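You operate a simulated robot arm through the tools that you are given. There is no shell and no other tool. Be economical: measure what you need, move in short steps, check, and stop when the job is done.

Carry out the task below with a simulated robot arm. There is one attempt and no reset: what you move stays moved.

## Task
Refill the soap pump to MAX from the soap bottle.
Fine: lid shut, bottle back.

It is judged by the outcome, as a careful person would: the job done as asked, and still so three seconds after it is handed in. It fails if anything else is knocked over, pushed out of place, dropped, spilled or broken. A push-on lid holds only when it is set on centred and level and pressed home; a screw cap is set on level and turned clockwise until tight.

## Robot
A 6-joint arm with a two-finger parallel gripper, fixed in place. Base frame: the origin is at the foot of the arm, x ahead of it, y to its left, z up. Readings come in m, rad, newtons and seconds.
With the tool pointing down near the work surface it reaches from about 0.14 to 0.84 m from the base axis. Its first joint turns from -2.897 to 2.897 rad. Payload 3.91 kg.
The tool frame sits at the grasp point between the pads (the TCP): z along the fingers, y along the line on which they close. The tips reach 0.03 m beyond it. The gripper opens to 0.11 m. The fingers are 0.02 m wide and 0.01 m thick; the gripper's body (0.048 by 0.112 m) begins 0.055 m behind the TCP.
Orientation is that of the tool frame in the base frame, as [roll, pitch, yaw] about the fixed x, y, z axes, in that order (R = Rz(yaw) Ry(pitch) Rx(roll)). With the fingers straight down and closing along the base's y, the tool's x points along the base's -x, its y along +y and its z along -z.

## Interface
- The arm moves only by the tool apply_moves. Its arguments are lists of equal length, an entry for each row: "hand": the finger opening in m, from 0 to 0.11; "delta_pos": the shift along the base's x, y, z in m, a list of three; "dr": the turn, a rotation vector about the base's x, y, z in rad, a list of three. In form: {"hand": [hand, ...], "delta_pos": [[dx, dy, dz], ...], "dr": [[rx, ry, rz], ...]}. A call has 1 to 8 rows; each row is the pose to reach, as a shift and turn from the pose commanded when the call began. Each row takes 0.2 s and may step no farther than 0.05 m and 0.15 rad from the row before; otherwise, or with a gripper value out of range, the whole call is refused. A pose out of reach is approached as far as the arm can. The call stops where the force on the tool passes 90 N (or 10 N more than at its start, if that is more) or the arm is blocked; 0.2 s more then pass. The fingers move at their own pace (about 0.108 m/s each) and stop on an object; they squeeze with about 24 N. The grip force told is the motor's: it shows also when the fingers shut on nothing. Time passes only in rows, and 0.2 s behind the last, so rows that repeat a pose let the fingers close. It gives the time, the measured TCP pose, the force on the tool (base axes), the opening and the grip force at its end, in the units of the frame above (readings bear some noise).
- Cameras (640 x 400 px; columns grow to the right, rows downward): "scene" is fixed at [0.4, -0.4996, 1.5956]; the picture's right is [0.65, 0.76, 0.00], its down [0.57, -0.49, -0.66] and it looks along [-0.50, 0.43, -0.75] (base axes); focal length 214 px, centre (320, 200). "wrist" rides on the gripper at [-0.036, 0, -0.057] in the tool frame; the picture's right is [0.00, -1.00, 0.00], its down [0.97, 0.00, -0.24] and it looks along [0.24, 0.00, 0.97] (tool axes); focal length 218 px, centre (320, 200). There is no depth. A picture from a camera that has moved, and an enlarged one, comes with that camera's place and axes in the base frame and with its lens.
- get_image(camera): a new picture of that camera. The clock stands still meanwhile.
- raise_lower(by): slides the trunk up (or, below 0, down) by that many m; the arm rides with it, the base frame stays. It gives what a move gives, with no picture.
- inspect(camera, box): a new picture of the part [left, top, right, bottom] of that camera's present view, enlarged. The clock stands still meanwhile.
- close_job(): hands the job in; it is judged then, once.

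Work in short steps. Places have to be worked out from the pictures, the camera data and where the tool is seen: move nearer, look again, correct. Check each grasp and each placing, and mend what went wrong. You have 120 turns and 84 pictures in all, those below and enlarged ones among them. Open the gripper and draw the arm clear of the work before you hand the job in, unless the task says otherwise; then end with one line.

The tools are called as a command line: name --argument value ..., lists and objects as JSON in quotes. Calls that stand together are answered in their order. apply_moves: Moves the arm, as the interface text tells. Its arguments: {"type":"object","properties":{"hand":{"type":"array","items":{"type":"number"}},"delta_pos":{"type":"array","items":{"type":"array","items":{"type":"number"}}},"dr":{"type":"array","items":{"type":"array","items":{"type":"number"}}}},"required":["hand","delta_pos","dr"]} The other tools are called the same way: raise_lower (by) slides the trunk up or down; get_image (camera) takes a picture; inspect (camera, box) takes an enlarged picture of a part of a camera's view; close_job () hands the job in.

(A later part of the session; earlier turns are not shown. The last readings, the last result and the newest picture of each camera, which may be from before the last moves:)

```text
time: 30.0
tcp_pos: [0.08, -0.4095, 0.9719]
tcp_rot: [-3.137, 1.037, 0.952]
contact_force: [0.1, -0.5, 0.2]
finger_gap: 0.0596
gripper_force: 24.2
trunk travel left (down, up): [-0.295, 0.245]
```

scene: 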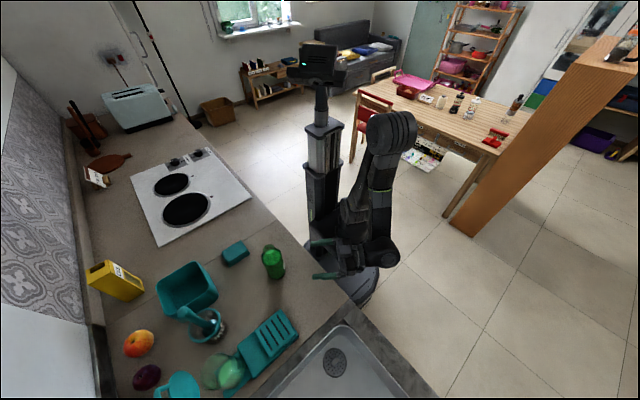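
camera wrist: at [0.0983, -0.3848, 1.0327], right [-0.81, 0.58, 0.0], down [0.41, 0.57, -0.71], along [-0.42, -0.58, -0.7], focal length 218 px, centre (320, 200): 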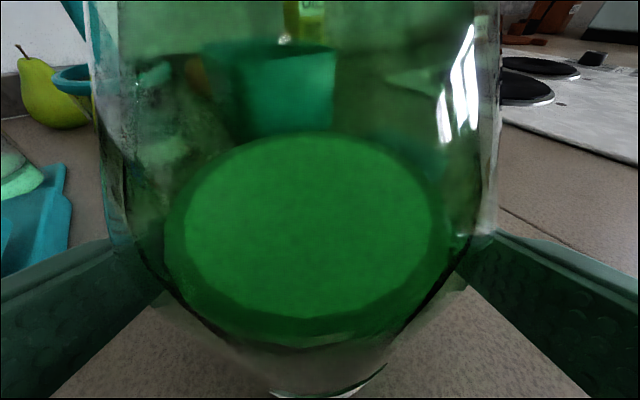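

The grip is solid (gap 0.0596). I'll lift straight up.

apply_moves --hand '[0.05, 0.05, 0.05, 0.05, 0.05]' --delta_pos '[[0, 0, 0.02], [0, 0, 0.06], [0, 0, 0.1], [0, 0, 0.14], [0, 0, 0.165]]' --dr '[[0, 0, 0], [0, 0, 0], [0, 0, 0], [0, 0, 0], [0, 0, 0]]'

inspect --camera "scene" --box '[200, 170, 380, 310]'

```text
time: 31.2
tcp_pos: [0.0798, -0.4079, 1.1375]
tcp_rot: [-3.134, 1.039, 0.955]
contact_force: [0.2, -1.6, -2.3]
finger_gap: 0.0601
gripper_force: 24.1
trunk travel left (down, up): [-0.295, 0.245]
```

```text
2.86 times, centred on (290, 240) of scene
camera zoom: at [0.4, -0.4996, 1.5956], right [0.65, 0.76, 0.0], down [0.57, -0.49, -0.66], along [-0.5, 0.43, -0.75], focal length 613 px, centre (406, 86)
```

zoom: 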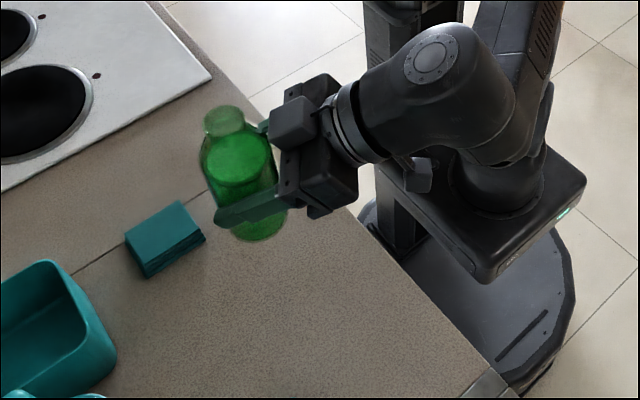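

The bottle is lifted upright. I'll carry it towards the sink side of the jar, turning the tool to face -y.

apply_moves --hand '[0.05, 0.05, 0.05, 0.05, 0.05, 0.05, 0.05, 0.05]' --delta_pos '[[0.025, -0.005, 0.003], [0.06, -0.01, 0.006], [0.095, -0.02, 0.01], [0.13, -0.035, 0.012], [0.165, -0.05, 0.012], [0.2, -0.065, 0.012], [0.235, -0.08, 0.012], [0.255, -0.09, 0.012]]' --dr '[[0, 0, 0.06], [0, 0, 0.14], [0, 0, 0.22], [0, 0, 0.3], [0, 0, 0.38], [0, 0, 0.46], [0, 0, 0.54], [0, 0, 0.617]]'

get_image --camera "wrist"

get_image --camera "scene"

```text
time: 33.0
tcp_pos: [0.3359, -0.4993, 1.1493]
tcp_rot: [-3.134, 1.039, 1.57]
contact_force: [0.1, -0.2, -3.0]
finger_gap: 0.0599
gripper_force: 23.8
trunk travel left (down, up): [-0.295, 0.245]
```

```text
41 pictures are left
camera wrist: at [0.3367, -0.469, 1.2106], right [-1.0, 0.01, 0.0], down [0.0, 0.7, -0.71], along [-0.01, -0.71, -0.7], focal length 218 px, centre (320, 200)
```

wrist: 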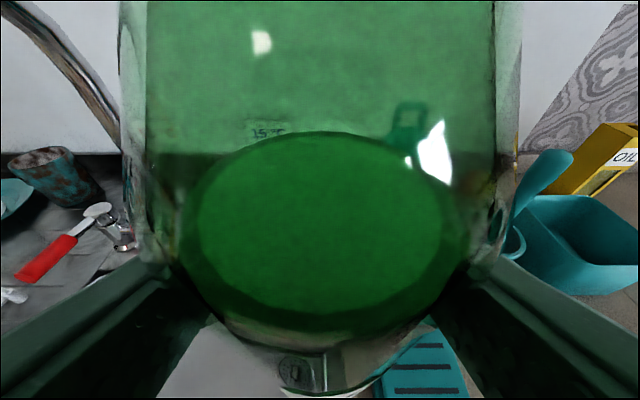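

```text
40 pictures are left
```

scene: 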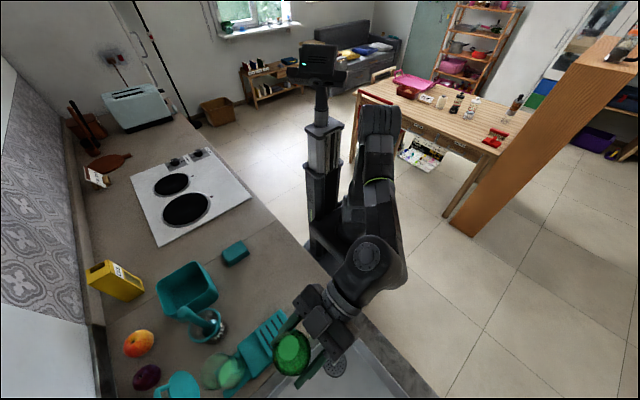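

The bottle is upright and held. I'll zoom in on the open jar to fix its rim centre.

inspect --camera "scene" --box '[180, 330, 270, 400]'

```text
5.71 times, centred on (225, 365) of scene
camera zoom: at [0.4, -0.4996, 1.5956], right [0.65, 0.76, 0.0], down [0.57, -0.49, -0.66], along [-0.5, 0.43, -0.75], focal length 1226 px, centre (863, -743)
```

zoom: 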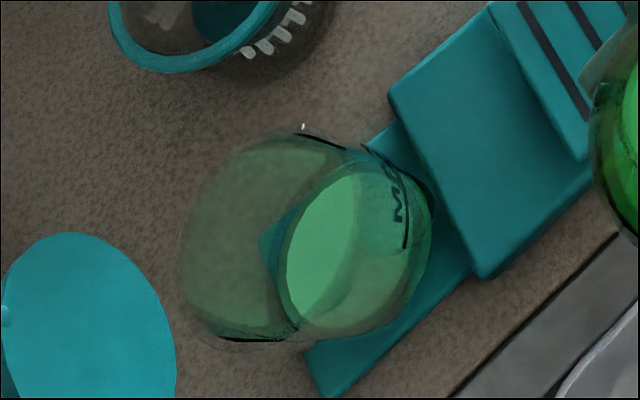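

The jar axis is at about (0.237, -0.647). I'll bring the upright bottle beside it at TCP (0.322, -0.635, 1.10).

apply_moves --hand '[0.05, 0.05, 0.05, 0.05, 0.05]' --delta_pos '[[-0.003, -0.03, -0.01], [-0.006, -0.06, -0.02], [-0.01, -0.09, -0.03], [-0.013, -0.12, -0.04], [-0.014, -0.136, -0.049]]' --dr '[[0, 0, 0], [0, 0, 0], [0, 0, 0], [0, 0, 0], [0, 0, 0]]'

apply_moves --hand '[0.05, 0.05, 0.05, 0.05, 0.05, 0.05, 0.05, 0.05]' --delta_pos '[[0, 0, 0], [0, 0, 0], [0, 0, 0], [0, 0, 0], [0, 0, 0], [0, 0, 0], [0, 0, 0], [0, 0, 0]]' --dr '[[0, -0.09, 0], [0, -0.18, 0], [0, -0.27, 0], [0, -0.36, 0], [0, -0.45, 0], [0, -0.54, 0], [0, -0.63, 0], [0, -0.7, 0]]'

inspect --camera "scene" --box '[160, 260, 384, 400]'

```text
time: 34.2
tcp_pos: [0.3227, -0.637, 1.0998]
tcp_rot: [-3.136, 1.037, 1.569]
contact_force: [0.1, 0.3, -4.6]
finger_gap: 0.0598
gripper_force: 24.4
trunk travel left (down, up): [-0.295, 0.245]
```

```text
time: 36.0
tcp_pos: [0.3215, -0.6365, 1.1007]
tcp_rot: [2.121, 0.716, 0.74]
contact_force: [-0.5, -0.3, -3.5]
finger_gap: 0.0599
gripper_force: 24.0
trunk travel left (down, up): [-0.295, 0.245]
```

```text
2.86 times, centred on (272, 330) of scene
camera zoom: at [0.4, -0.4996, 1.5956], right [0.65, 0.76, 0.0], down [0.57, -0.49, -0.66], along [-0.5, 0.43, -0.75], focal length 613 px, centre (457, -171)
```

zoom: 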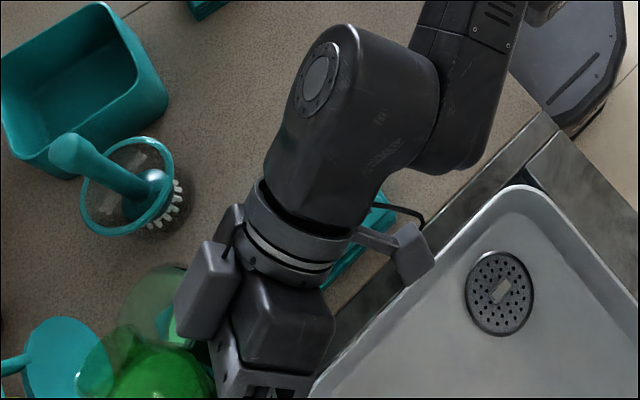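

The mouth projects right where expected, 40° tilted with no flow yet. I'll check the wrist view, then lower and tilt on.

apply_moves --hand '[0.05, 0.05, 0.05]' --delta_pos '[[0, 0.001, -0.01], [-0.001, 0.002, -0.02], [-0.002, 0.002, -0.026]]' --dr '[[0, -0.06, 0], [0, -0.12, 0], [0, -0.17, 0]]'

get_image --camera "wrist"

inspect --camera "scene" --box '[160, 330, 272, 400]'

```text
time: 36.8
tcp_pos: [0.3302, -0.6298, 1.0955]
tcp_rot: [2.046, 0.656, 0.681]
contact_force: [-0.5, 0.1, -3.1]
finger_gap: 0.0599
gripper_force: 24.3
out of reach, approached as far as the arm can: row 1, 2, 3
trunk travel left (down, up): [-0.295, 0.245]
```

```text
37 pictures are left
camera wrist: at [0.2885, -0.5983, 1.1381], right [-0.71, 0.01, -0.71], down [0.52, 0.69, -0.5], along [0.48, -0.72, -0.5], focal length 218 px, centre (320, 200)
```

wrist: 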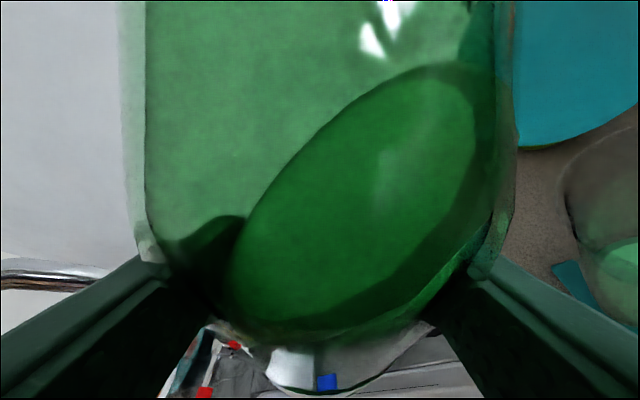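

```text
5.71 times, centred on (216, 365) of scene
camera zoom: at [0.4, -0.4996, 1.5956], right [0.65, 0.76, 0.0], down [0.57, -0.49, -0.66], along [-0.5, 0.43, -0.75], focal length 1226 px, centre (914, -743)
```

zoom: 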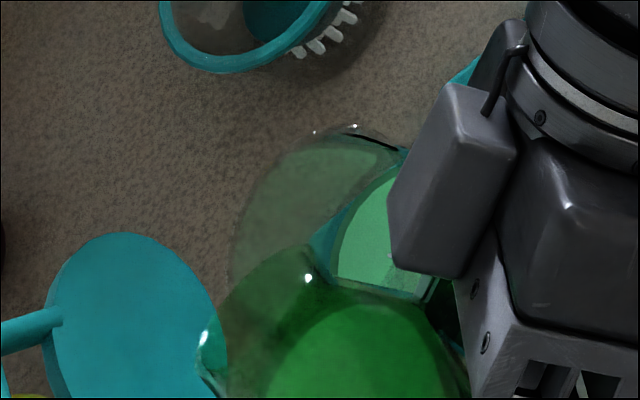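

The roll stops at about 45°, a joint limit. Pouring by rolling the opposite way, with the mouth towards +x/-y from the stand side, is clear of the lid and brush. I'll unroll to upright and back off first.

apply_moves --hand '[0.05, 0.05, 0.05, 0.05, 0.05, 0.05, 0.05, 0.05]' --delta_pos '[[0, 0, 0.01], [0, 0, 0.02], [0, 0, 0.03], [0, 0.01, 0.035], [0, 0.03, 0.04], [0, 0.06, 0.04], [0, 0.09, 0.04], [0, 0.12, 0.04]]' --dr '[[0, 0.09, 0], [0, 0.19, 0], [0, 0.29, 0], [0, 0.39, 0], [0, 0.49, 0], [0, 0.59, 0], [0, 0.69, 0], [0, 0.785, 0]]'

get_image --camera "wrist"

```text
time: 38.6
tcp_pos: [0.3295, -0.508, 1.1375]
tcp_rot: [-3.135, 1.048, 1.561]
contact_force: [-0.1, 0.1, -2.9]
finger_gap: 0.06
gripper_force: 23.8
trunk travel left (down, up): [-0.295, 0.245]
```

```text
35 pictures are left
camera wrist: at [0.3309, -0.4778, 1.1979], right [-1.0, 0.01, 0.0], down [0.01, 0.69, -0.72], along [-0.01, -0.72, -0.69], focal length 218 px, centre (320, 200)
```

wrist: 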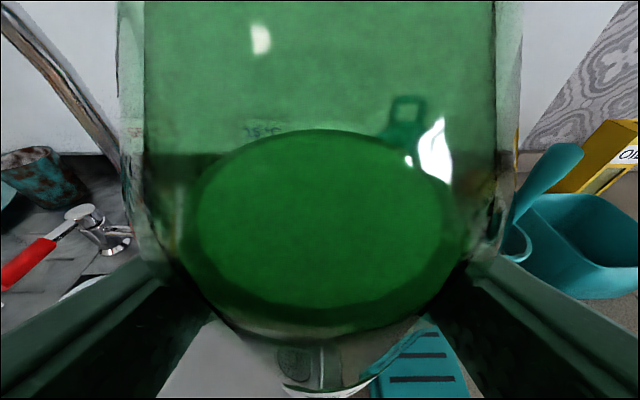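

Upright again, with nothing lost. I'll swing round to TCP (0.187, -0.58) with the tool yawed -0.77 rad.

apply_moves --hand '[0.05, 0.05, 0.05, 0.05, 0.05, 0.05, 0.05, 0.05]' --delta_pos '[[-0.025, 0.01, 0], [-0.055, 0.015, 0], [-0.085, 0.015, 0], [-0.115, 0.015, 0], [-0.14, 0.01, 0], [-0.142, -0.02, 0], [-0.142, -0.05, 0], [-0.142, -0.073, 0]]' --dr '[[0, 0, -0.1], [0, 0, -0.2], [0, 0, -0.3], [0, 0, -0.4], [0, 0, -0.5], [0, 0, -0.6], [0, 0, -0.69], [0, 0, -0.77]]'

get_image --camera "wrist"

inspect --camera "scene" --box '[140, 240, 364, 400]'

```text
time: 40.4
tcp_pos: [0.1912, -0.5837, 1.135]
tcp_rot: [-3.137, 1.047, 0.789]
contact_force: [1.1, -0.8, -2.4]
finger_gap: 0.0598
gripper_force: 23.8
trunk travel left (down, up): [-0.295, 0.245]
```

```text
34 pictures are left
camera wrist: at [0.2129, -0.5613, 1.1957], right [-0.71, 0.71, 0.0], down [0.49, 0.49, -0.72], along [-0.51, -0.51, -0.69], focal length 218 px, centre (320, 200)
```

wrist: 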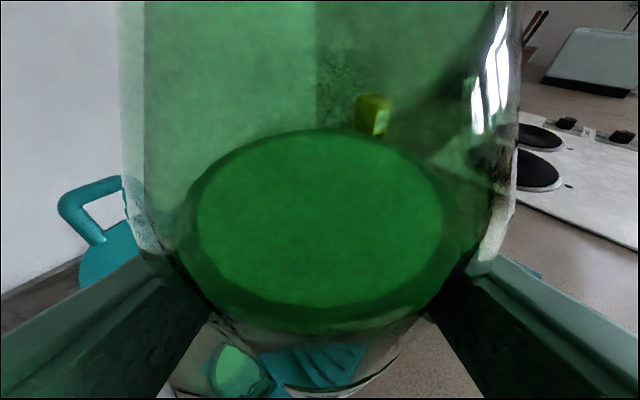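

```text
2.50 times, centred on (252, 320) of scene
camera zoom: at [0.4, -0.4996, 1.5956], right [0.65, 0.76, 0.0], down [0.57, -0.49, -0.66], along [-0.5, 0.43, -0.75], focal length 536 px, centre (490, -100)
```

zoom: 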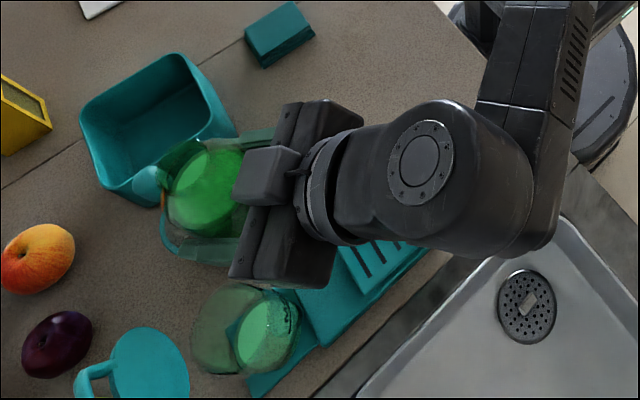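

The bottle is upright beside the jar on the open side. I'll roll about (0.705, 0.71, 0) to 40°, keeping height.

apply_moves --hand '[0.05, 0.05, 0.05, 0.05, 0.05, 0.05, 0.05]' --delta_pos '[[0, 0, 0], [-0.001, 0.001, 0], [-0.002, 0.002, 0], [-0.003, 0.003, 0], [-0.003, 0.003, -0.005], [-0.003, 0.003, -0.01], [-0.003, 0.003, -0.015]]' --dr '[[0.07, 0.071, 0], [0.141, 0.142, 0], [0.212, 0.213, 0], [0.282, 0.284, 0], [0.353, 0.355, 0], [0.423, 0.426, 0], [0.494, 0.497, 0]]'

inspect --camera "scene" --box '[140, 280, 300, 400]'

```text
time: 42.0
tcp_pos: [0.1857, -0.5791, 1.1203]
tcp_rot: [-2.1, 0.721, 1.633]
contact_force: [0.2, 0.6, -3.3]
finger_gap: 0.06
gripper_force: 24.0
trunk travel left (down, up): [-0.295, 0.245]
```

```text
3.33 times, centred on (220, 340) of scene
camera zoom: at [0.4, -0.4996, 1.5956], right [0.65, 0.76, 0.0], down [0.57, -0.49, -0.66], along [-0.5, 0.43, -0.75], focal length 715 px, centre (653, -267)
```

zoom: 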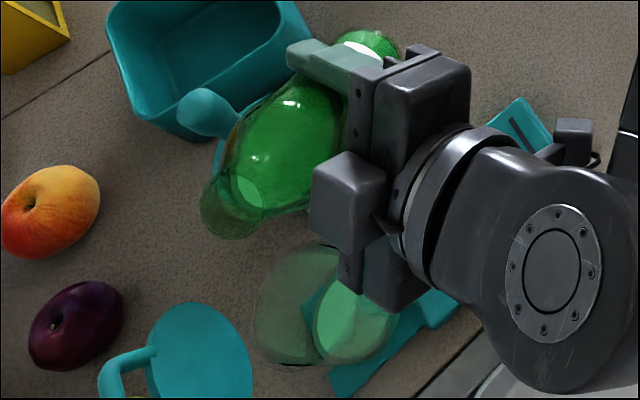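

The roll continues freely in this direction. I'll lower to TCP z ≈ 1.09 and roll to about 55°, still before flow I expect.

apply_moves --hand '[0.05, 0.05, 0.05, 0.05]' --delta_pos '[[0, -0.001, -0.01], [0, -0.002, -0.02], [0, -0.002, -0.028], [0, -0.002, -0.032]]' --dr '[[0.049, 0.05, 0], [0.1, 0.1, 0], [0.148, 0.149, 0], [0.184, 0.185, 0]]'

inspect --camera "scene" --box '[160, 300, 294, 400]'

get_image --camera "wrist"

```text
time: 43.0
tcp_pos: [0.1848, -0.5811, 1.0896]
tcp_rot: [-1.905, 0.517, 1.746]
contact_force: [0.7, 0.3, -2.3]
finger_gap: 0.06
gripper_force: 24.6
trunk travel left (down, up): [-0.295, 0.245]
```

```text
4.00 times, centred on (227, 350) of scene
camera zoom: at [0.4, -0.4996, 1.5956], right [0.65, 0.76, 0.0], down [0.57, -0.49, -0.66], along [-0.5, 0.43, -0.75], focal length 858 px, centre (692, -400)
```

zoom: 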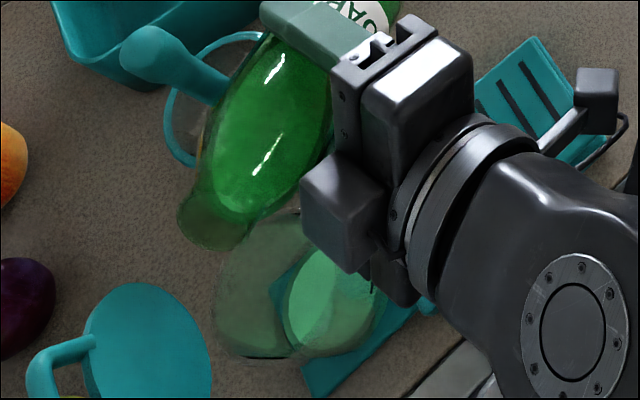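

```text
30 pictures are left
camera wrist: at [0.2424, -0.5936, 1.1236], right [-0.4, 0.4, 0.82], down [0.07, 0.91, -0.41], along [-0.91, -0.11, -0.39], focal length 218 px, centre (320, 200)
```

wrist: 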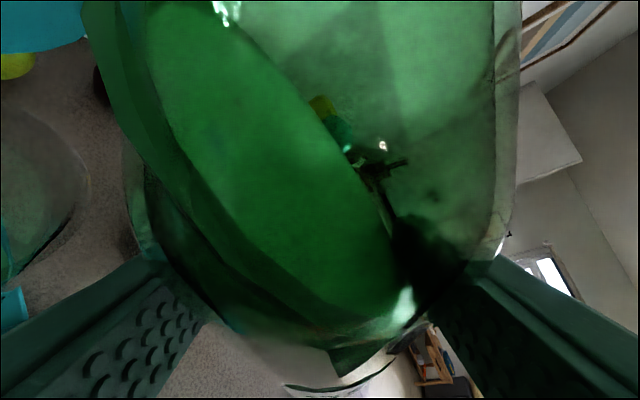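

From this view the mouth is about 8 mm too far towards the hand side of the jar's axis. I'll shift by (-0.0055, -0.0055) and roll to 66°.

apply_moves --hand '[0.05, 0.05, 0.05, 0.05, 0.05]' --delta_pos '[[-0.0055, -0.0055, 0], [-0.0055, -0.0055, -0.003], [-0.0055, -0.0055, -0.006], [-0.0055, -0.0055, -0.006], [-0.0055, -0.0055, -0.006]]' --dr '[[0, 0, 0], [0.049, 0.05, 0], [0.099, 0.1, 0], [0.134, 0.135, 0], [0.134, 0.135, 0]]'

inspect --camera "scene" --box '[180, 320, 287, 400]'

```text
time: 44.2
tcp_pos: [0.1799, -0.5868, 1.083]
tcp_rot: [-1.788, 0.357, 1.794]
contact_force: [0.1, 0.2, -2.9]
finger_gap: 0.06
gripper_force: 24.3
trunk travel left (down, up): [-0.295, 0.245]
```

```text
5.00 times, centred on (234, 360) of scene
camera zoom: at [0.4, -0.4996, 1.5956], right [0.65, 0.76, 0.0], down [0.57, -0.49, -0.66], along [-0.5, 0.43, -0.75], focal length 1072 px, centre (752, -600)
```

zoom: 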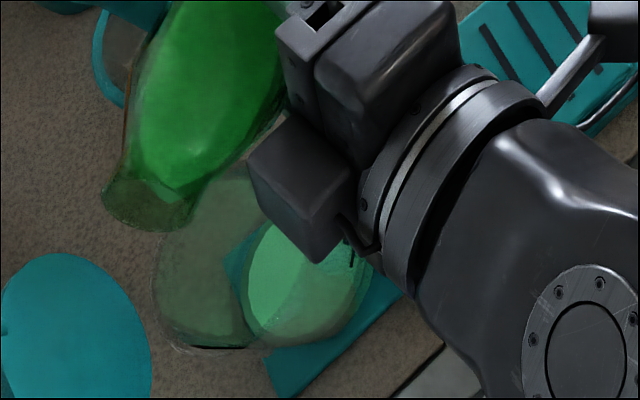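

The mouth now matches its predicted place over the jar. Tilting further in a small step.

apply_moves --hand '[0.05, 0.05, 0.05, 0.05]' --delta_pos '[[0, 0, 0], [0, 0, 0], [0, 0, 0], [0, 0, 0]]' --dr '[[0.035, 0.035, 0], [0.07, 0.07, 0], [0.085, 0.085, 0], [0.085, 0.085, 0]]'

inspect --camera "scene" --box '[180, 320, 287, 400]'

```text
time: 45.2
tcp_pos: [0.1804, -0.5862, 1.0842]
tcp_rot: [-1.723, 0.257, 1.817]
contact_force: [0.0, -0.1, -3.6]
finger_gap: 0.0598
gripper_force: 24.4
trunk travel left (down, up): [-0.295, 0.245]
```

```text
5.00 times, centred on (234, 360) of scene
camera zoom: at [0.4, -0.4996, 1.5956], right [0.65, 0.76, 0.0], down [0.57, -0.49, -0.66], along [-0.5, 0.43, -0.75], focal length 1072 px, centre (752, -600)
```

zoom: 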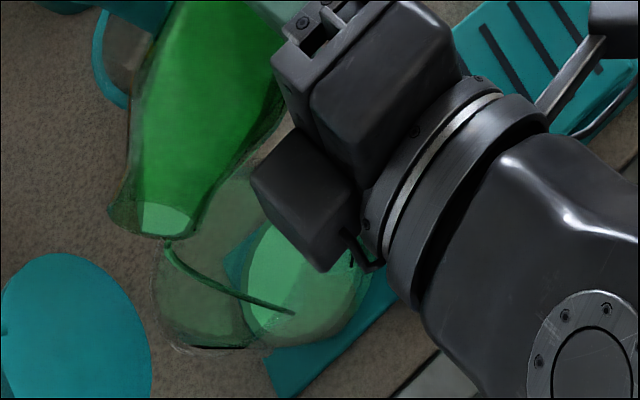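

The soap is streaming into the jar. I'll hold and watch the level.

apply_moves --hand '[0.05, 0.05, 0.05, 0.05]' --delta_pos '[[0, 0, 0], [0, 0, 0], [0, 0, 0], [0, 0, 0]]' --dr '[[0, 0, 0], [0, 0, 0], [0, 0, 0], [0, 0, 0]]'

inspect --camera "scene" --box '[180, 320, 287, 400]'

get_image --camera "wrist"

```text
time: 46.2
tcp_pos: [0.1793, -0.5859, 1.0831]
tcp_rot: [-1.724, 0.258, 1.818]
contact_force: [0.0, 0.4, -2.4]
finger_gap: 0.0599
gripper_force: 23.9
trunk travel left (down, up): [-0.295, 0.245]
```

```text
5.00 times, centred on (234, 360) of scene
camera zoom: at [0.4, -0.4996, 1.5956], right [0.65, 0.76, 0.0], down [0.57, -0.49, -0.66], along [-0.5, 0.43, -0.75], focal length 1072 px, centre (752, -600)
```

zoom: 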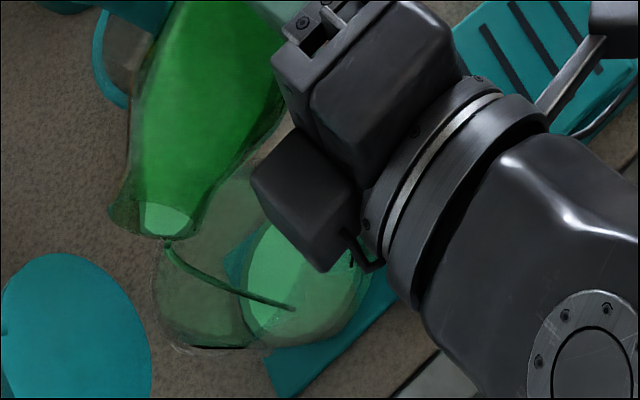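

```text
26 pictures are left
camera wrist: at [0.2428, -0.6045, 1.1015], right [-0.21, 0.21, 0.96], down [0.0, 0.98, -0.21], along [-0.98, -0.04, -0.2], focal length 218 px, centre (320, 200)
```

wrist: 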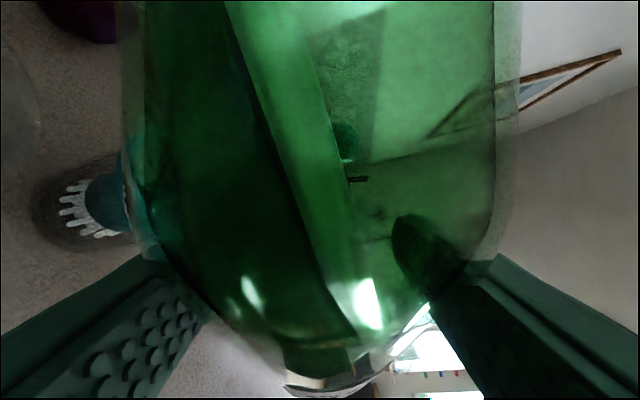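

The level has barely changed, so I'll wait about 1.8 s more.

apply_moves --hand '[0.05, 0.05, 0.05, 0.05, 0.05, 0.05, 0.05, 0.05]' --delta_pos '[[0, 0, 0], [0, 0, 0], [0, 0, 0], [0, 0, 0], [0, 0, 0], [0, 0, 0], [0, 0, 0], [0, 0, 0]]' --dr '[[0, 0, 0], [0, 0, 0], [0, 0, 0], [0, 0, 0], [0, 0, 0], [0, 0, 0], [0, 0, 0], [0, 0, 0]]'

inspect --camera "scene" --box '[180, 320, 287, 400]'

```text
time: 48.0
tcp_pos: [0.1804, -0.5862, 1.0829]
tcp_rot: [-1.724, 0.257, 1.817]
contact_force: [0.0, -0.5, -3.1]
finger_gap: 0.0598
gripper_force: 24.0
trunk travel left (down, up): [-0.295, 0.245]
```

```text
5.00 times, centred on (234, 360) of scene
camera zoom: at [0.4, -0.4996, 1.5956], right [0.65, 0.76, 0.0], down [0.57, -0.49, -0.66], along [-0.5, 0.43, -0.75], focal length 1072 px, centre (752, -600)
```

zoom: 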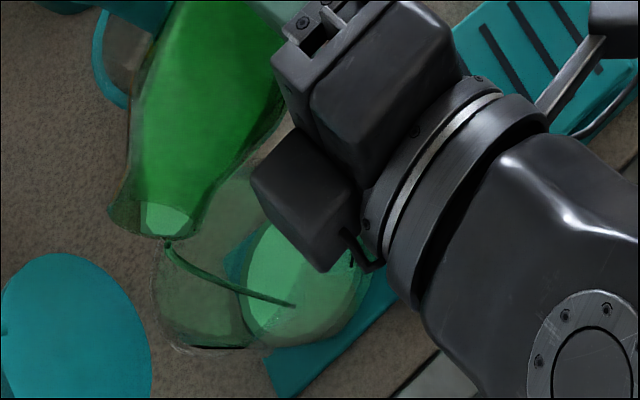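

It's rising slowly. I'll tilt about 5° more and hold.

apply_moves --hand '[0.05, 0.05, 0.05, 0.05, 0.05, 0.05, 0.05, 0.05]' --delta_pos '[[0, 0, 0], [0, 0, 0], [0, 0, 0], [0, 0, 0], [0, 0, 0], [0, 0, 0], [0, 0, 0], [0, 0, 0]]' --dr '[[0.03, 0.03, 0], [0.055, 0.055, 0], [0.055, 0.055, 0], [0.055, 0.055, 0], [0.055, 0.055, 0], [0.055, 0.055, 0], [0.055, 0.055, 0], [0.055, 0.055, 0]]'

inspect --camera "scene" --box '[180, 320, 287, 400]'

```text
time: 49.8
tcp_pos: [0.1805, -0.5851, 1.0827]
tcp_rot: [-1.683, 0.191, 1.825]
contact_force: [0.0, -0.1, -3.7]
finger_gap: 0.0598
gripper_force: 24.4
trunk travel left (down, up): [-0.295, 0.245]
```

```text
5.00 times, centred on (234, 360) of scene
camera zoom: at [0.4, -0.4996, 1.5956], right [0.65, 0.76, 0.0], down [0.57, -0.49, -0.66], along [-0.5, 0.43, -0.75], focal length 1072 px, centre (752, -600)
```

zoom: 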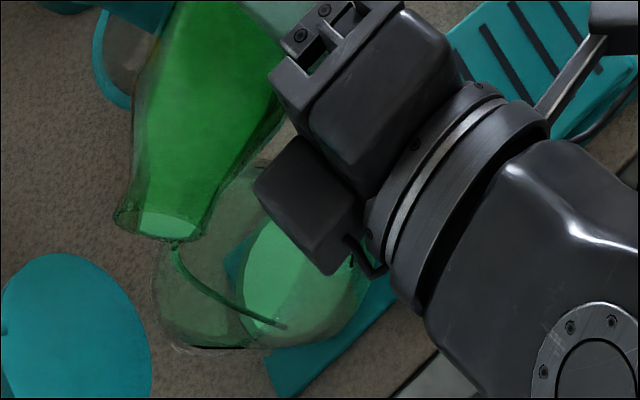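

The stream now lands nearer the far wall, so I'll pull the bottle back 8 mm along -m while continuing to pour.

apply_moves --hand '[0.05, 0.05, 0.05, 0.05, 0.05, 0.05, 0.05, 0.05]' --delta_pos '[[-0.003, 0.003, 0], [-0.0057, 0.0057, 0], [-0.0057, 0.0057, 0], [-0.0057, 0.0057, 0], [-0.0057, 0.0057, 0], [-0.0057, 0.0057, 0], [-0.0057, 0.0057, 0], [-0.0057, 0.0057, 0]]' --dr '[[0, 0, 0], [0, 0, 0], [0, 0, 0], [0, 0, 0], [0, 0, 0], [0, 0, 0], [0, 0, 0], [0, 0, 0]]'

inspect --camera "scene" --box '[180, 320, 287, 400]'

```text
time: 51.6
tcp_pos: [0.1741, -0.5813, 1.0837]
tcp_rot: [-1.683, 0.192, 1.825]
contact_force: [1.0, -0.5, -2.2]
finger_gap: 0.0597
gripper_force: 23.8
trunk travel left (down, up): [-0.295, 0.245]
```

```text
5.00 times, centred on (234, 360) of scene
camera zoom: at [0.4, -0.4996, 1.5956], right [0.65, 0.76, 0.0], down [0.57, -0.49, -0.66], along [-0.5, 0.43, -0.75], focal length 1072 px, centre (752, -600)
```

zoom: 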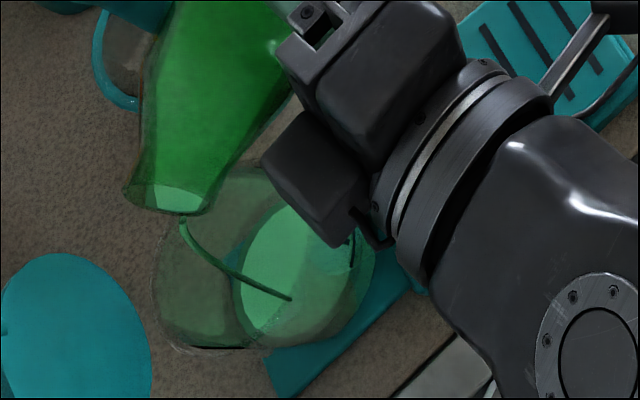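

About half way, with the stream centred. Continuing to hold.

apply_moves --hand '[0.05, 0.05, 0.05, 0.05, 0.05, 0.05, 0.05, 0.05]' --delta_pos '[[0, 0, 0], [0, 0, 0], [0, 0, 0], [0, 0, 0], [0, 0, 0], [0, 0, 0], [0, 0, 0], [0, 0, 0]]' --dr '[[0, 0, 0], [0, 0, 0], [0, 0, 0], [0, 0, 0], [0, 0, 0], [0, 0, 0], [0, 0, 0], [0, 0, 0]]'

inspect --camera "scene" --box '[200, 345, 260, 390]'

```text
time: 53.4
tcp_pos: [0.1745, -0.5808, 1.084]
tcp_rot: [-1.682, 0.192, 1.825]
contact_force: [-0.3, -0.1, -2.4]
finger_gap: 0.0597
gripper_force: 23.9
trunk travel left (down, up): [-0.295, 0.245]
```

```text
8.89 times, centred on (230, 368) of scene
camera zoom: at [0.4, -0.4996, 1.5956], right [0.65, 0.76, 0.0], down [0.57, -0.49, -0.66], along [-0.5, 0.43, -0.75], focal length 1906 px, centre (1120, -1289)
```

zoom: 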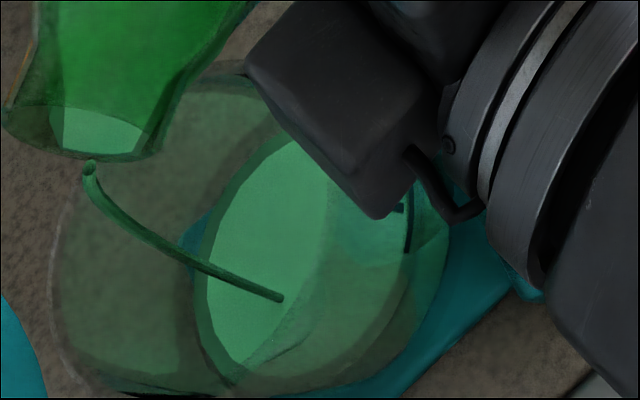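

The level is about half way to MAX and the flow has weakened. I'll tilt about 5° more and hold.

apply_moves --hand '[0.05, 0.05, 0.05, 0.05, 0.05, 0.05, 0.05, 0.05]' --delta_pos '[[0, 0, 0], [0, 0, 0], [0, 0, 0], [0, 0, 0], [0, 0, 0], [0, 0, 0], [0, 0, 0], [0, 0, 0]]' --dr '[[0.03, 0.03, 0], [0.06, 0.06, 0], [0.06, 0.06, 0], [0.06, 0.06, 0], [0.06, 0.06, 0], [0.06, 0.06, 0], [0.06, 0.06, 0], [0.06, 0.06, 0]]'

inspect --camera "scene" --box '[200, 345, 260, 390]'

```text
time: 55.2
tcp_pos: [0.1736, -0.5805, 1.0824]
tcp_rot: [-1.639, 0.117, 1.833]
contact_force: [-0.3, 0.6, -2.4]
finger_gap: 0.0597
gripper_force: 24.0
trunk travel left (down, up): [-0.295, 0.245]
```

```text
8.89 times, centred on (230, 368) of scene
camera zoom: at [0.4, -0.4996, 1.5956], right [0.65, 0.76, 0.0], down [0.57, -0.49, -0.66], along [-0.5, 0.43, -0.75], focal length 1906 px, centre (1120, -1289)
```

zoom: 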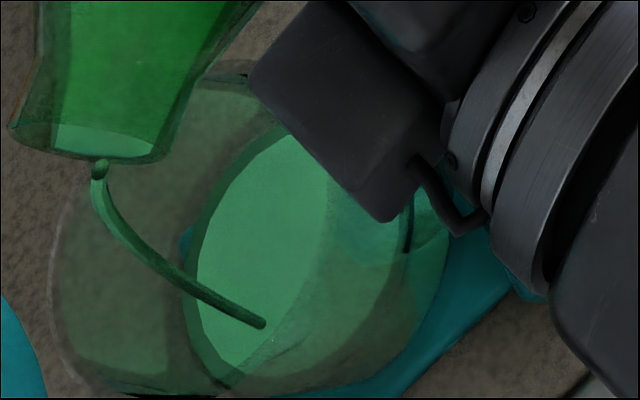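

Roughly two thirds there. I'll nudge back 5 mm to keep the stream central and hold about 1.2 s.

apply_moves --hand '[0.05, 0.05, 0.05, 0.05, 0.05]' --delta_pos '[[-0.0035, 0.0035, 0], [-0.0035, 0.0035, 0], [-0.0035, 0.0035, 0], [-0.0035, 0.0035, 0], [-0.0035, 0.0035, 0]]' --dr '[[0, 0, 0], [0, 0, 0], [0, 0, 0], [0, 0, 0], [0, 0, 0]]'

inspect --camera "scene" --box '[200, 345, 260, 390]'

```text
time: 56.4
tcp_pos: [0.1712, -0.5782, 1.0844]
tcp_rot: [-1.639, 0.117, 1.832]
contact_force: [-0.4, 0.8, -1.9]
finger_gap: 0.0599
gripper_force: 23.6
trunk travel left (down, up): [-0.295, 0.245]
```

```text
8.89 times, centred on (230, 368) of scene
camera zoom: at [0.4, -0.4996, 1.5956], right [0.65, 0.76, 0.0], down [0.57, -0.49, -0.66], along [-0.5, 0.43, -0.75], focal length 1906 px, centre (1120, -1289)
```

zoom: 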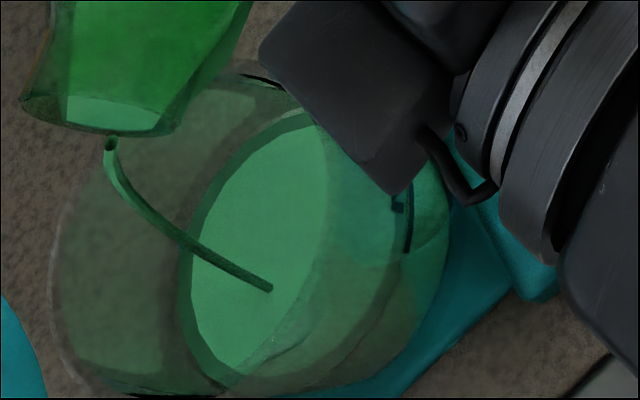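

The surface is close to MAX by my estimate. I'll stop the flow now by rolling back, and check the level from the side before any top-up.

apply_moves --hand '[0.05, 0.05, 0.05, 0.05, 0.05, 0.05, 0.05, 0.05]' --delta_pos '[[0, 0, 0], [0, 0, 0], [0, 0, 0.01], [0, 0, 0.02], [0, 0, 0.03], [0, 0.005, 0.04], [0, 0.01, 0.045], [0, 0.015, 0.05]]' --dr '[[-0.1, -0.1, 0], [-0.2, -0.2, 0], [-0.3, -0.3, 0], [-0.4, -0.4, 0], [-0.5, -0.5, 0], [-0.6, -0.6, 0], [-0.7, -0.7, 0], [-0.8, -0.8, 0]]'

inspect --camera "scene" --box '[180, 320, 287, 400]'

```text
time: 58.2
tcp_pos: [0.1707, -0.5613, 1.1337]
tcp_rot: [-2.582, 0.977, 1.266]
contact_force: [0.1, 0.0, -2.1]
finger_gap: 0.0599
gripper_force: 24.1
trunk travel left (down, up): [-0.295, 0.245]
```

```text
5.00 times, centred on (234, 360) of scene
camera zoom: at [0.4, -0.4996, 1.5956], right [0.65, 0.76, 0.0], down [0.57, -0.49, -0.66], along [-0.5, 0.43, -0.75], focal length 1072 px, centre (752, -600)
```

zoom: 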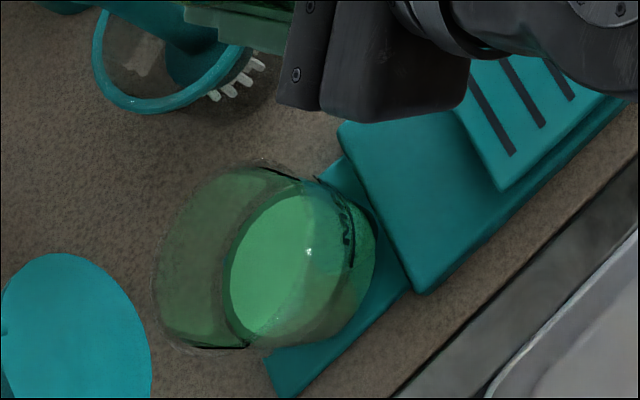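

The flow has stopped with no visible spill. I'll bring the bottle upright and back towards (0.178, -0.42, 1.0), where the wrist camera sees the jar to the left.

apply_moves --hand '[0.05, 0.05, 0.05, 0.05, 0.05, 0.05, 0.05]' --delta_pos '[[0, 0.03, 0], [0.002, 0.065, 0], [0.004, 0.1, 0], [0.007, 0.135, -0.02], [0.007, 0.141, -0.06], [0.007, 0.141, -0.1], [0.007, 0.141, -0.134]]' --dr '[[-0.07, -0.07, 0], [-0.14, -0.14, 0], [-0.214, -0.214, 0], [-0.214, -0.214, 0], [-0.214, -0.214, 0], [-0.214, -0.214, 0], [-0.214, -0.214, 0]]'

get_image --camera "wrist"

```text
time: 59.8
tcp_pos: [0.1771, -0.4215, 1.0013]
tcp_rot: [-3.14, 1.051, 0.788]
contact_force: [0.5, 0.6, -2.9]
finger_gap: 0.0596
gripper_force: 23.8
trunk travel left (down, up): [-0.295, 0.245]
```

```text
18 pictures are left
camera wrist: at [0.2006, -0.3994, 1.0603], right [-0.71, 0.71, 0.0], down [0.49, 0.49, -0.72], along [-0.51, -0.51, -0.69], focal length 218 px, centre (320, 200)
```

wrist: 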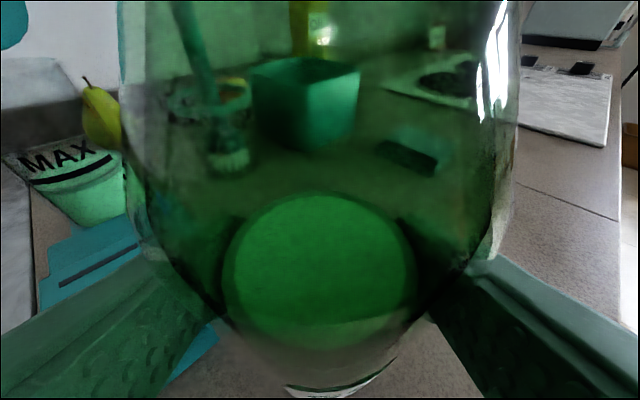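

inspect --camera "wrist" --box '[0, 120, 140, 240]'

```text
3.33 times, centred on (70, 180) of wrist
camera zoom: at [0.2006, -0.3994, 1.0603], right [-0.71, 0.71, 0.0], down [0.49, 0.49, -0.72], along [-0.51, -0.51, -0.69], focal length 728 px, centre (1153, 267)
```

zoom: 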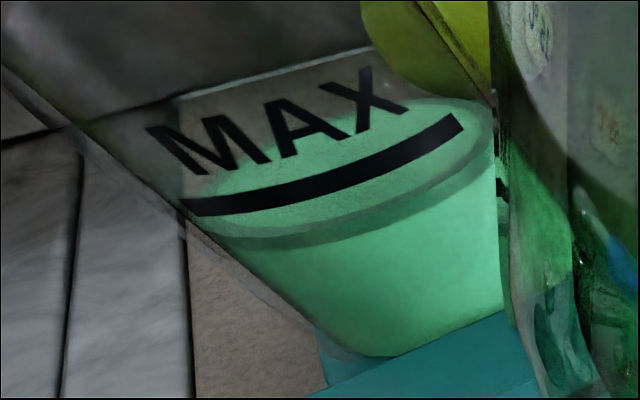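

Side view: the MAX bar is at z ≈ 0.962 and the soap at about 0.951, so it's roughly 1 cm short. I'll go back for a controlled top-up along the same path.

apply_moves --hand '[0.05, 0.05, 0.05, 0.05, 0.05, 0.05, 0.05]' --delta_pos '[[0, 0, 0.034], [0, 0, 0.074], [0, -0.01, 0.114], [-0.003, -0.041, 0.134], [-0.005, -0.076, 0.134], [-0.007, -0.11, 0.134], [-0.007, -0.141, 0.134]]' --dr '[[0, 0, 0], [0, 0, 0], [0, 0, 0], [0, 0, 0], [0.07, 0.07, 0], [0.14, 0.14, 0], [0.214, 0.214, 0]]'

apply_moves --hand '[0.05, 0.05, 0.05, 0.05, 0.05, 0.05, 0.05, 0.05]' --delta_pos '[[0, -0.005, -0.005], [0, -0.01, -0.01], [0, -0.016, -0.02], [0, -0.016, -0.03], [0, -0.016, -0.04], [0, -0.016, -0.05], [0, -0.016, -0.05], [0, -0.016, -0.05]]' --dr '[[0.1, 0.1, 0], [0.2, 0.2, 0], [0.3, 0.3, 0], [0.4, 0.4, 0], [0.5, 0.5, 0], [0.6, 0.6, 0], [0.7, 0.7, 0], [0.8, 0.8, 0]]'

inspect --camera "scene" --box '[200, 345, 260, 390]'

```text
time: 61.4
tcp_pos: [0.173, -0.5629, 1.132]
tcp_rot: [-2.575, 0.972, 1.272]
contact_force: [-0.3, 0.3, -2.9]
finger_gap: 0.0596
gripper_force: 24.1
trunk travel left (down, up): [-0.295, 0.245]
```

```text
time: 63.2
tcp_pos: [0.1706, -0.578, 1.0836]
tcp_rot: [-1.636, 0.113, 1.832]
contact_force: [0.2, -0.6, -2.8]
finger_gap: 0.0599
gripper_force: 23.9
trunk travel left (down, up): [-0.295, 0.245]
```

```text
8.89 times, centred on (230, 368) of scene
camera zoom: at [0.4, -0.4996, 1.5956], right [0.65, 0.76, 0.0], down [0.57, -0.49, -0.66], along [-0.5, 0.43, -0.75], focal length 1906 px, centre (1120, -1289)
```

zoom: 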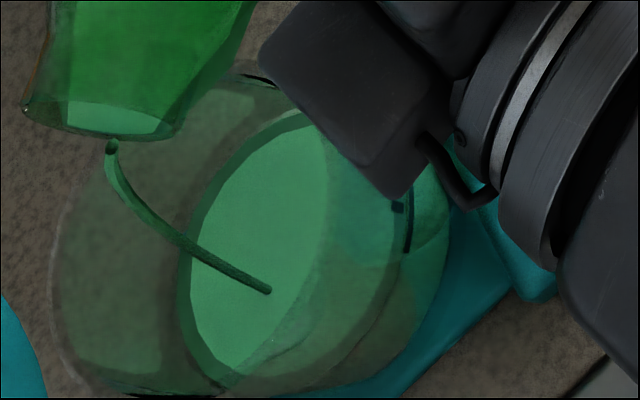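

It is streaming centrally again. I'll tilt slightly more and hold 1.8 s.

apply_moves --hand '[0.05, 0.05, 0.05, 0.05, 0.05, 0.05, 0.05, 0.05]' --delta_pos '[[-0.001, 0.001, 0], [-0.002, 0.002, 0], [-0.002, 0.002, 0], [-0.002, 0.002, 0], [-0.002, 0.002, 0], [-0.002, 0.002, 0], [-0.002, 0.002, 0], [-0.002, 0.002, 0]]' --dr '[[0.015, 0.015, 0], [0.03, 0.03, 0], [0.03, 0.03, 0], [0.03, 0.03, 0], [0.03, 0.03, 0], [0.03, 0.03, 0], [0.03, 0.03, 0], [0.03, 0.03, 0]]'

inspect --camera "scene" --box '[200, 345, 260, 390]'

```text
time: 65.0
tcp_pos: [0.1683, -0.577, 1.0844]
tcp_rot: [-1.617, 0.08, 1.834]
contact_force: [0.2, 0.3, -1.9]
finger_gap: 0.0598
gripper_force: 24.2
trunk travel left (down, up): [-0.295, 0.245]
```

```text
8.89 times, centred on (230, 368) of scene
camera zoom: at [0.4, -0.4996, 1.5956], right [0.65, 0.76, 0.0], down [0.57, -0.49, -0.66], along [-0.5, 0.43, -0.75], focal length 1906 px, centre (1120, -1289)
```

zoom: 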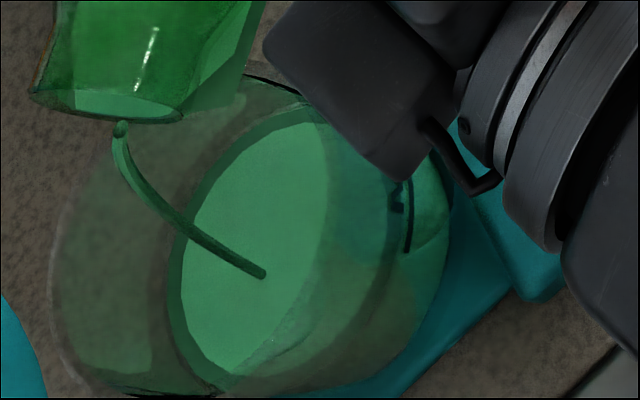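

Good progress, with around 4 mm to go. Hold about 1 s more.

apply_moves --hand '[0.05, 0.05, 0.05, 0.05]' --delta_pos '[[0, 0, 0], [0, 0, 0], [0, 0, 0], [0, 0, 0]]' --dr '[[0, 0, 0], [0, 0, 0], [0, 0, 0], [0, 0, 0]]'

inspect --camera "scene" --box '[200, 345, 260, 390]'

```text
time: 66.0
tcp_pos: [0.1691, -0.5766, 1.0833]
tcp_rot: [-1.618, 0.08, 1.834]
contact_force: [-1.6, 0.4, -2.4]
finger_gap: 0.0598
gripper_force: 23.6
trunk travel left (down, up): [-0.295, 0.245]
```

```text
8.89 times, centred on (230, 368) of scene
camera zoom: at [0.4, -0.4996, 1.5956], right [0.65, 0.76, 0.0], down [0.57, -0.49, -0.66], along [-0.5, 0.43, -0.75], focal length 1906 px, centre (1120, -1289)
```

zoom: 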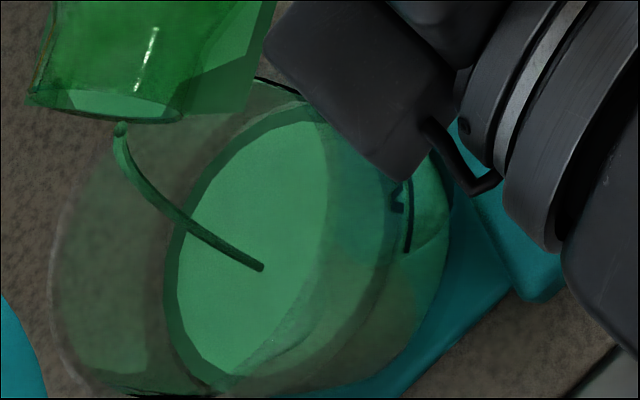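

It is at about the MAX bar now, so I'll stop the pour and roll back.

apply_moves --hand '[0.05, 0.05, 0.05, 0.05, 0.05, 0.05, 0.05, 0.05]' --delta_pos '[[0, 0, 0], [0, 0, 0], [0, 0, 0.01], [0, 0, 0.02], [0, 0, 0.03], [0, 0.005, 0.04], [0, 0.01, 0.045], [0.002, 0.015, 0.05]]' --dr '[[-0.1, -0.1, 0], [-0.2, -0.2, 0], [-0.3, -0.3, 0], [-0.4, -0.4, 0], [-0.5, -0.5, 0], [-0.6, -0.6, 0], [-0.7, -0.7, 0], [-0.8, -0.8, 0]]'

apply_moves --hand '[0.05, 0.05, 0.05, 0.05, 0.05, 0.05, 0.05]' --delta_pos '[[0, 0.03, 0], [0.002, 0.065, 0], [0.004, 0.1, 0], [0.007, 0.135, -0.02], [0.007, 0.141, -0.06], [0.007, 0.141, -0.1], [0.007, 0.141, -0.134]]' --dr '[[-0.08, -0.08, 0], [-0.16, -0.16, 0], [-0.24, -0.24, 0], [-0.244, -0.244, 0], [-0.244, -0.244, 0], [-0.244, -0.244, 0], [-0.244, -0.244, 0]]'

inspect --camera "wrist" --box '[0, 120, 140, 240]'

```text
time: 67.8
tcp_pos: [0.1709, -0.5599, 1.134]
tcp_rot: [-2.517, 0.955, 1.321]
contact_force: [0.6, -0.6, -2.4]
finger_gap: 0.0598
gripper_force: 23.9
trunk travel left (down, up): [-0.295, 0.245]
```

```text
time: 69.4
tcp_pos: [0.1775, -0.4192, 0.9995]
tcp_rot: [-3.14, 1.051, 0.788]
contact_force: [0.5, 0.4, -2.1]
finger_gap: 0.0599
gripper_force: 24.0
trunk travel left (down, up): [-0.295, 0.245]
```

```text
3.33 times, centred on (70, 180) of wrist
camera zoom: at [0.2, -0.3968, 1.0601], right [-0.71, 0.71, 0.0], down [0.49, 0.49, -0.72], along [-0.51, -0.51, -0.69], focal length 728 px, centre (1153, 267)
```

zoom: 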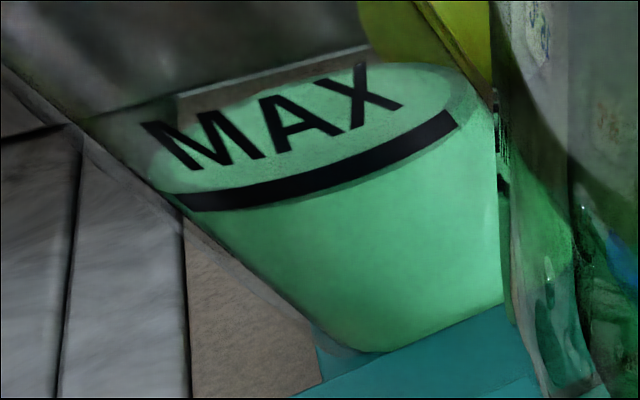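

The soap now sits right at the MAX bar. I'll carry the bottle back to its original grasp pose and set it down.

apply_moves --hand '[0.05, 0.05, 0.05, 0.05, 0.05, 0.05]' --delta_pos '[[-0.03, 0.003, 0.005], [-0.06, 0.006, 0.005], [-0.09, 0.009, 0.003], [-0.0975, 0.0097, 0], [-0.0975, 0.0097, -0.014], [-0.0975, 0.0097, -0.024]]' --dr '[[0, 0, 0.05], [0.005, -0.004, 0.1], [0.011, -0.008, 0.15], [0.011, -0.008, 0.164], [0.011, -0.008, 0.164], [0.011, -0.008, 0.164]]'

```text
time: 70.8
tcp_pos: [0.0795, -0.4118, 0.976]
tcp_rot: [-3.135, 1.036, 0.956]
contact_force: [-0.4, 0.3, -1.5]
finger_gap: 0.0596
gripper_force: 23.8
trunk travel left (down, up): [-0.295, 0.245]
```

apply_moves --hand '[0.05, 0.05, 0.05]' --delta_pos '[[0, 0.001, -0.002], [0, 0.001, -0.004], [0, 0.001, -0.004]]' --dr '[[0, 0, 0], [0, 0, 0], [0, 0, 0]]'

inspect --camera "scene" --box '[220, 220, 310, 290]'

```text
time: 71.6
tcp_pos: [0.0807, -0.4094, 0.9716]
tcp_rot: [-3.137, 1.04, 0.953]
contact_force: [0.1, -0.9, 6.4]
finger_gap: 0.0597
gripper_force: 24.0
trunk travel left (down, up): [-0.295, 0.245]
```

```text
5.71 times, centred on (265, 255) of scene
camera zoom: at [0.4, -0.4996, 1.5956], right [0.65, 0.76, 0.0], down [0.57, -0.49, -0.66], along [-0.5, 0.43, -0.75], focal length 1226 px, centre (634, -114)
```

zoom: 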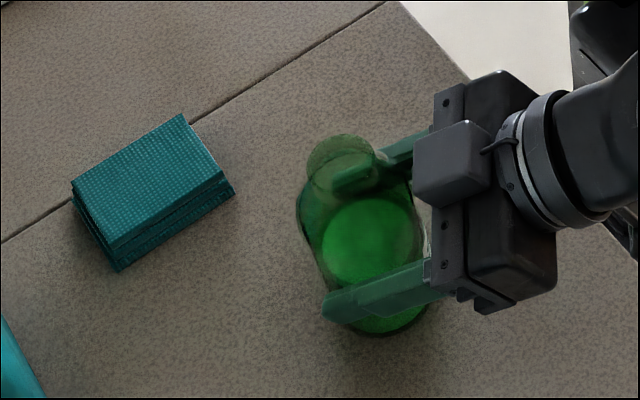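

The bottle has touched down (upward force). I'll release it and back straight out.

apply_moves --hand '[0.07, 0.09, 0.1, 0.1, 0.1, 0.1, 0.1]' --delta_pos '[[0, 0, 0], [0, 0, 0], [0, 0, 0], [0.015, 0.02, 0], [0.035, 0.045, 0], [0.058, 0.077, 0.005], [0.08, 0.107, 0.02]]' --dr '[[0, 0, 0], [0, 0, 0], [0, 0, 0], [0, 0, 0], [0, 0, 0], [0, 0, 0], [0, 0, 0]]'

get_image --camera "wrist"

```text
time: 73.2
tcp_pos: [0.1598, -0.3026, 0.9942]
tcp_rot: [-3.133, 1.036, 0.957]
contact_force: [0.1, -0.5, 0.3]
finger_gap: 0.0999
gripper_force: 0.0
trunk travel left (down, up): [-0.295, 0.245]
```

```text
11 pictures are left
camera wrist: at [0.178, -0.2769, 1.0536], right [-0.81, 0.58, 0.0], down [0.41, 0.57, -0.71], along [-0.42, -0.58, -0.7], focal length 218 px, centre (320, 200)
```

wrist: 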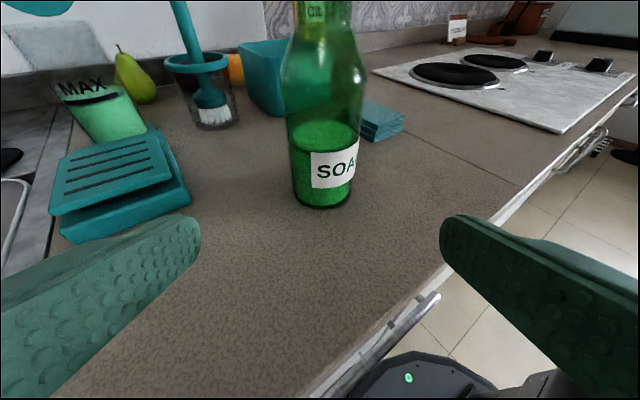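

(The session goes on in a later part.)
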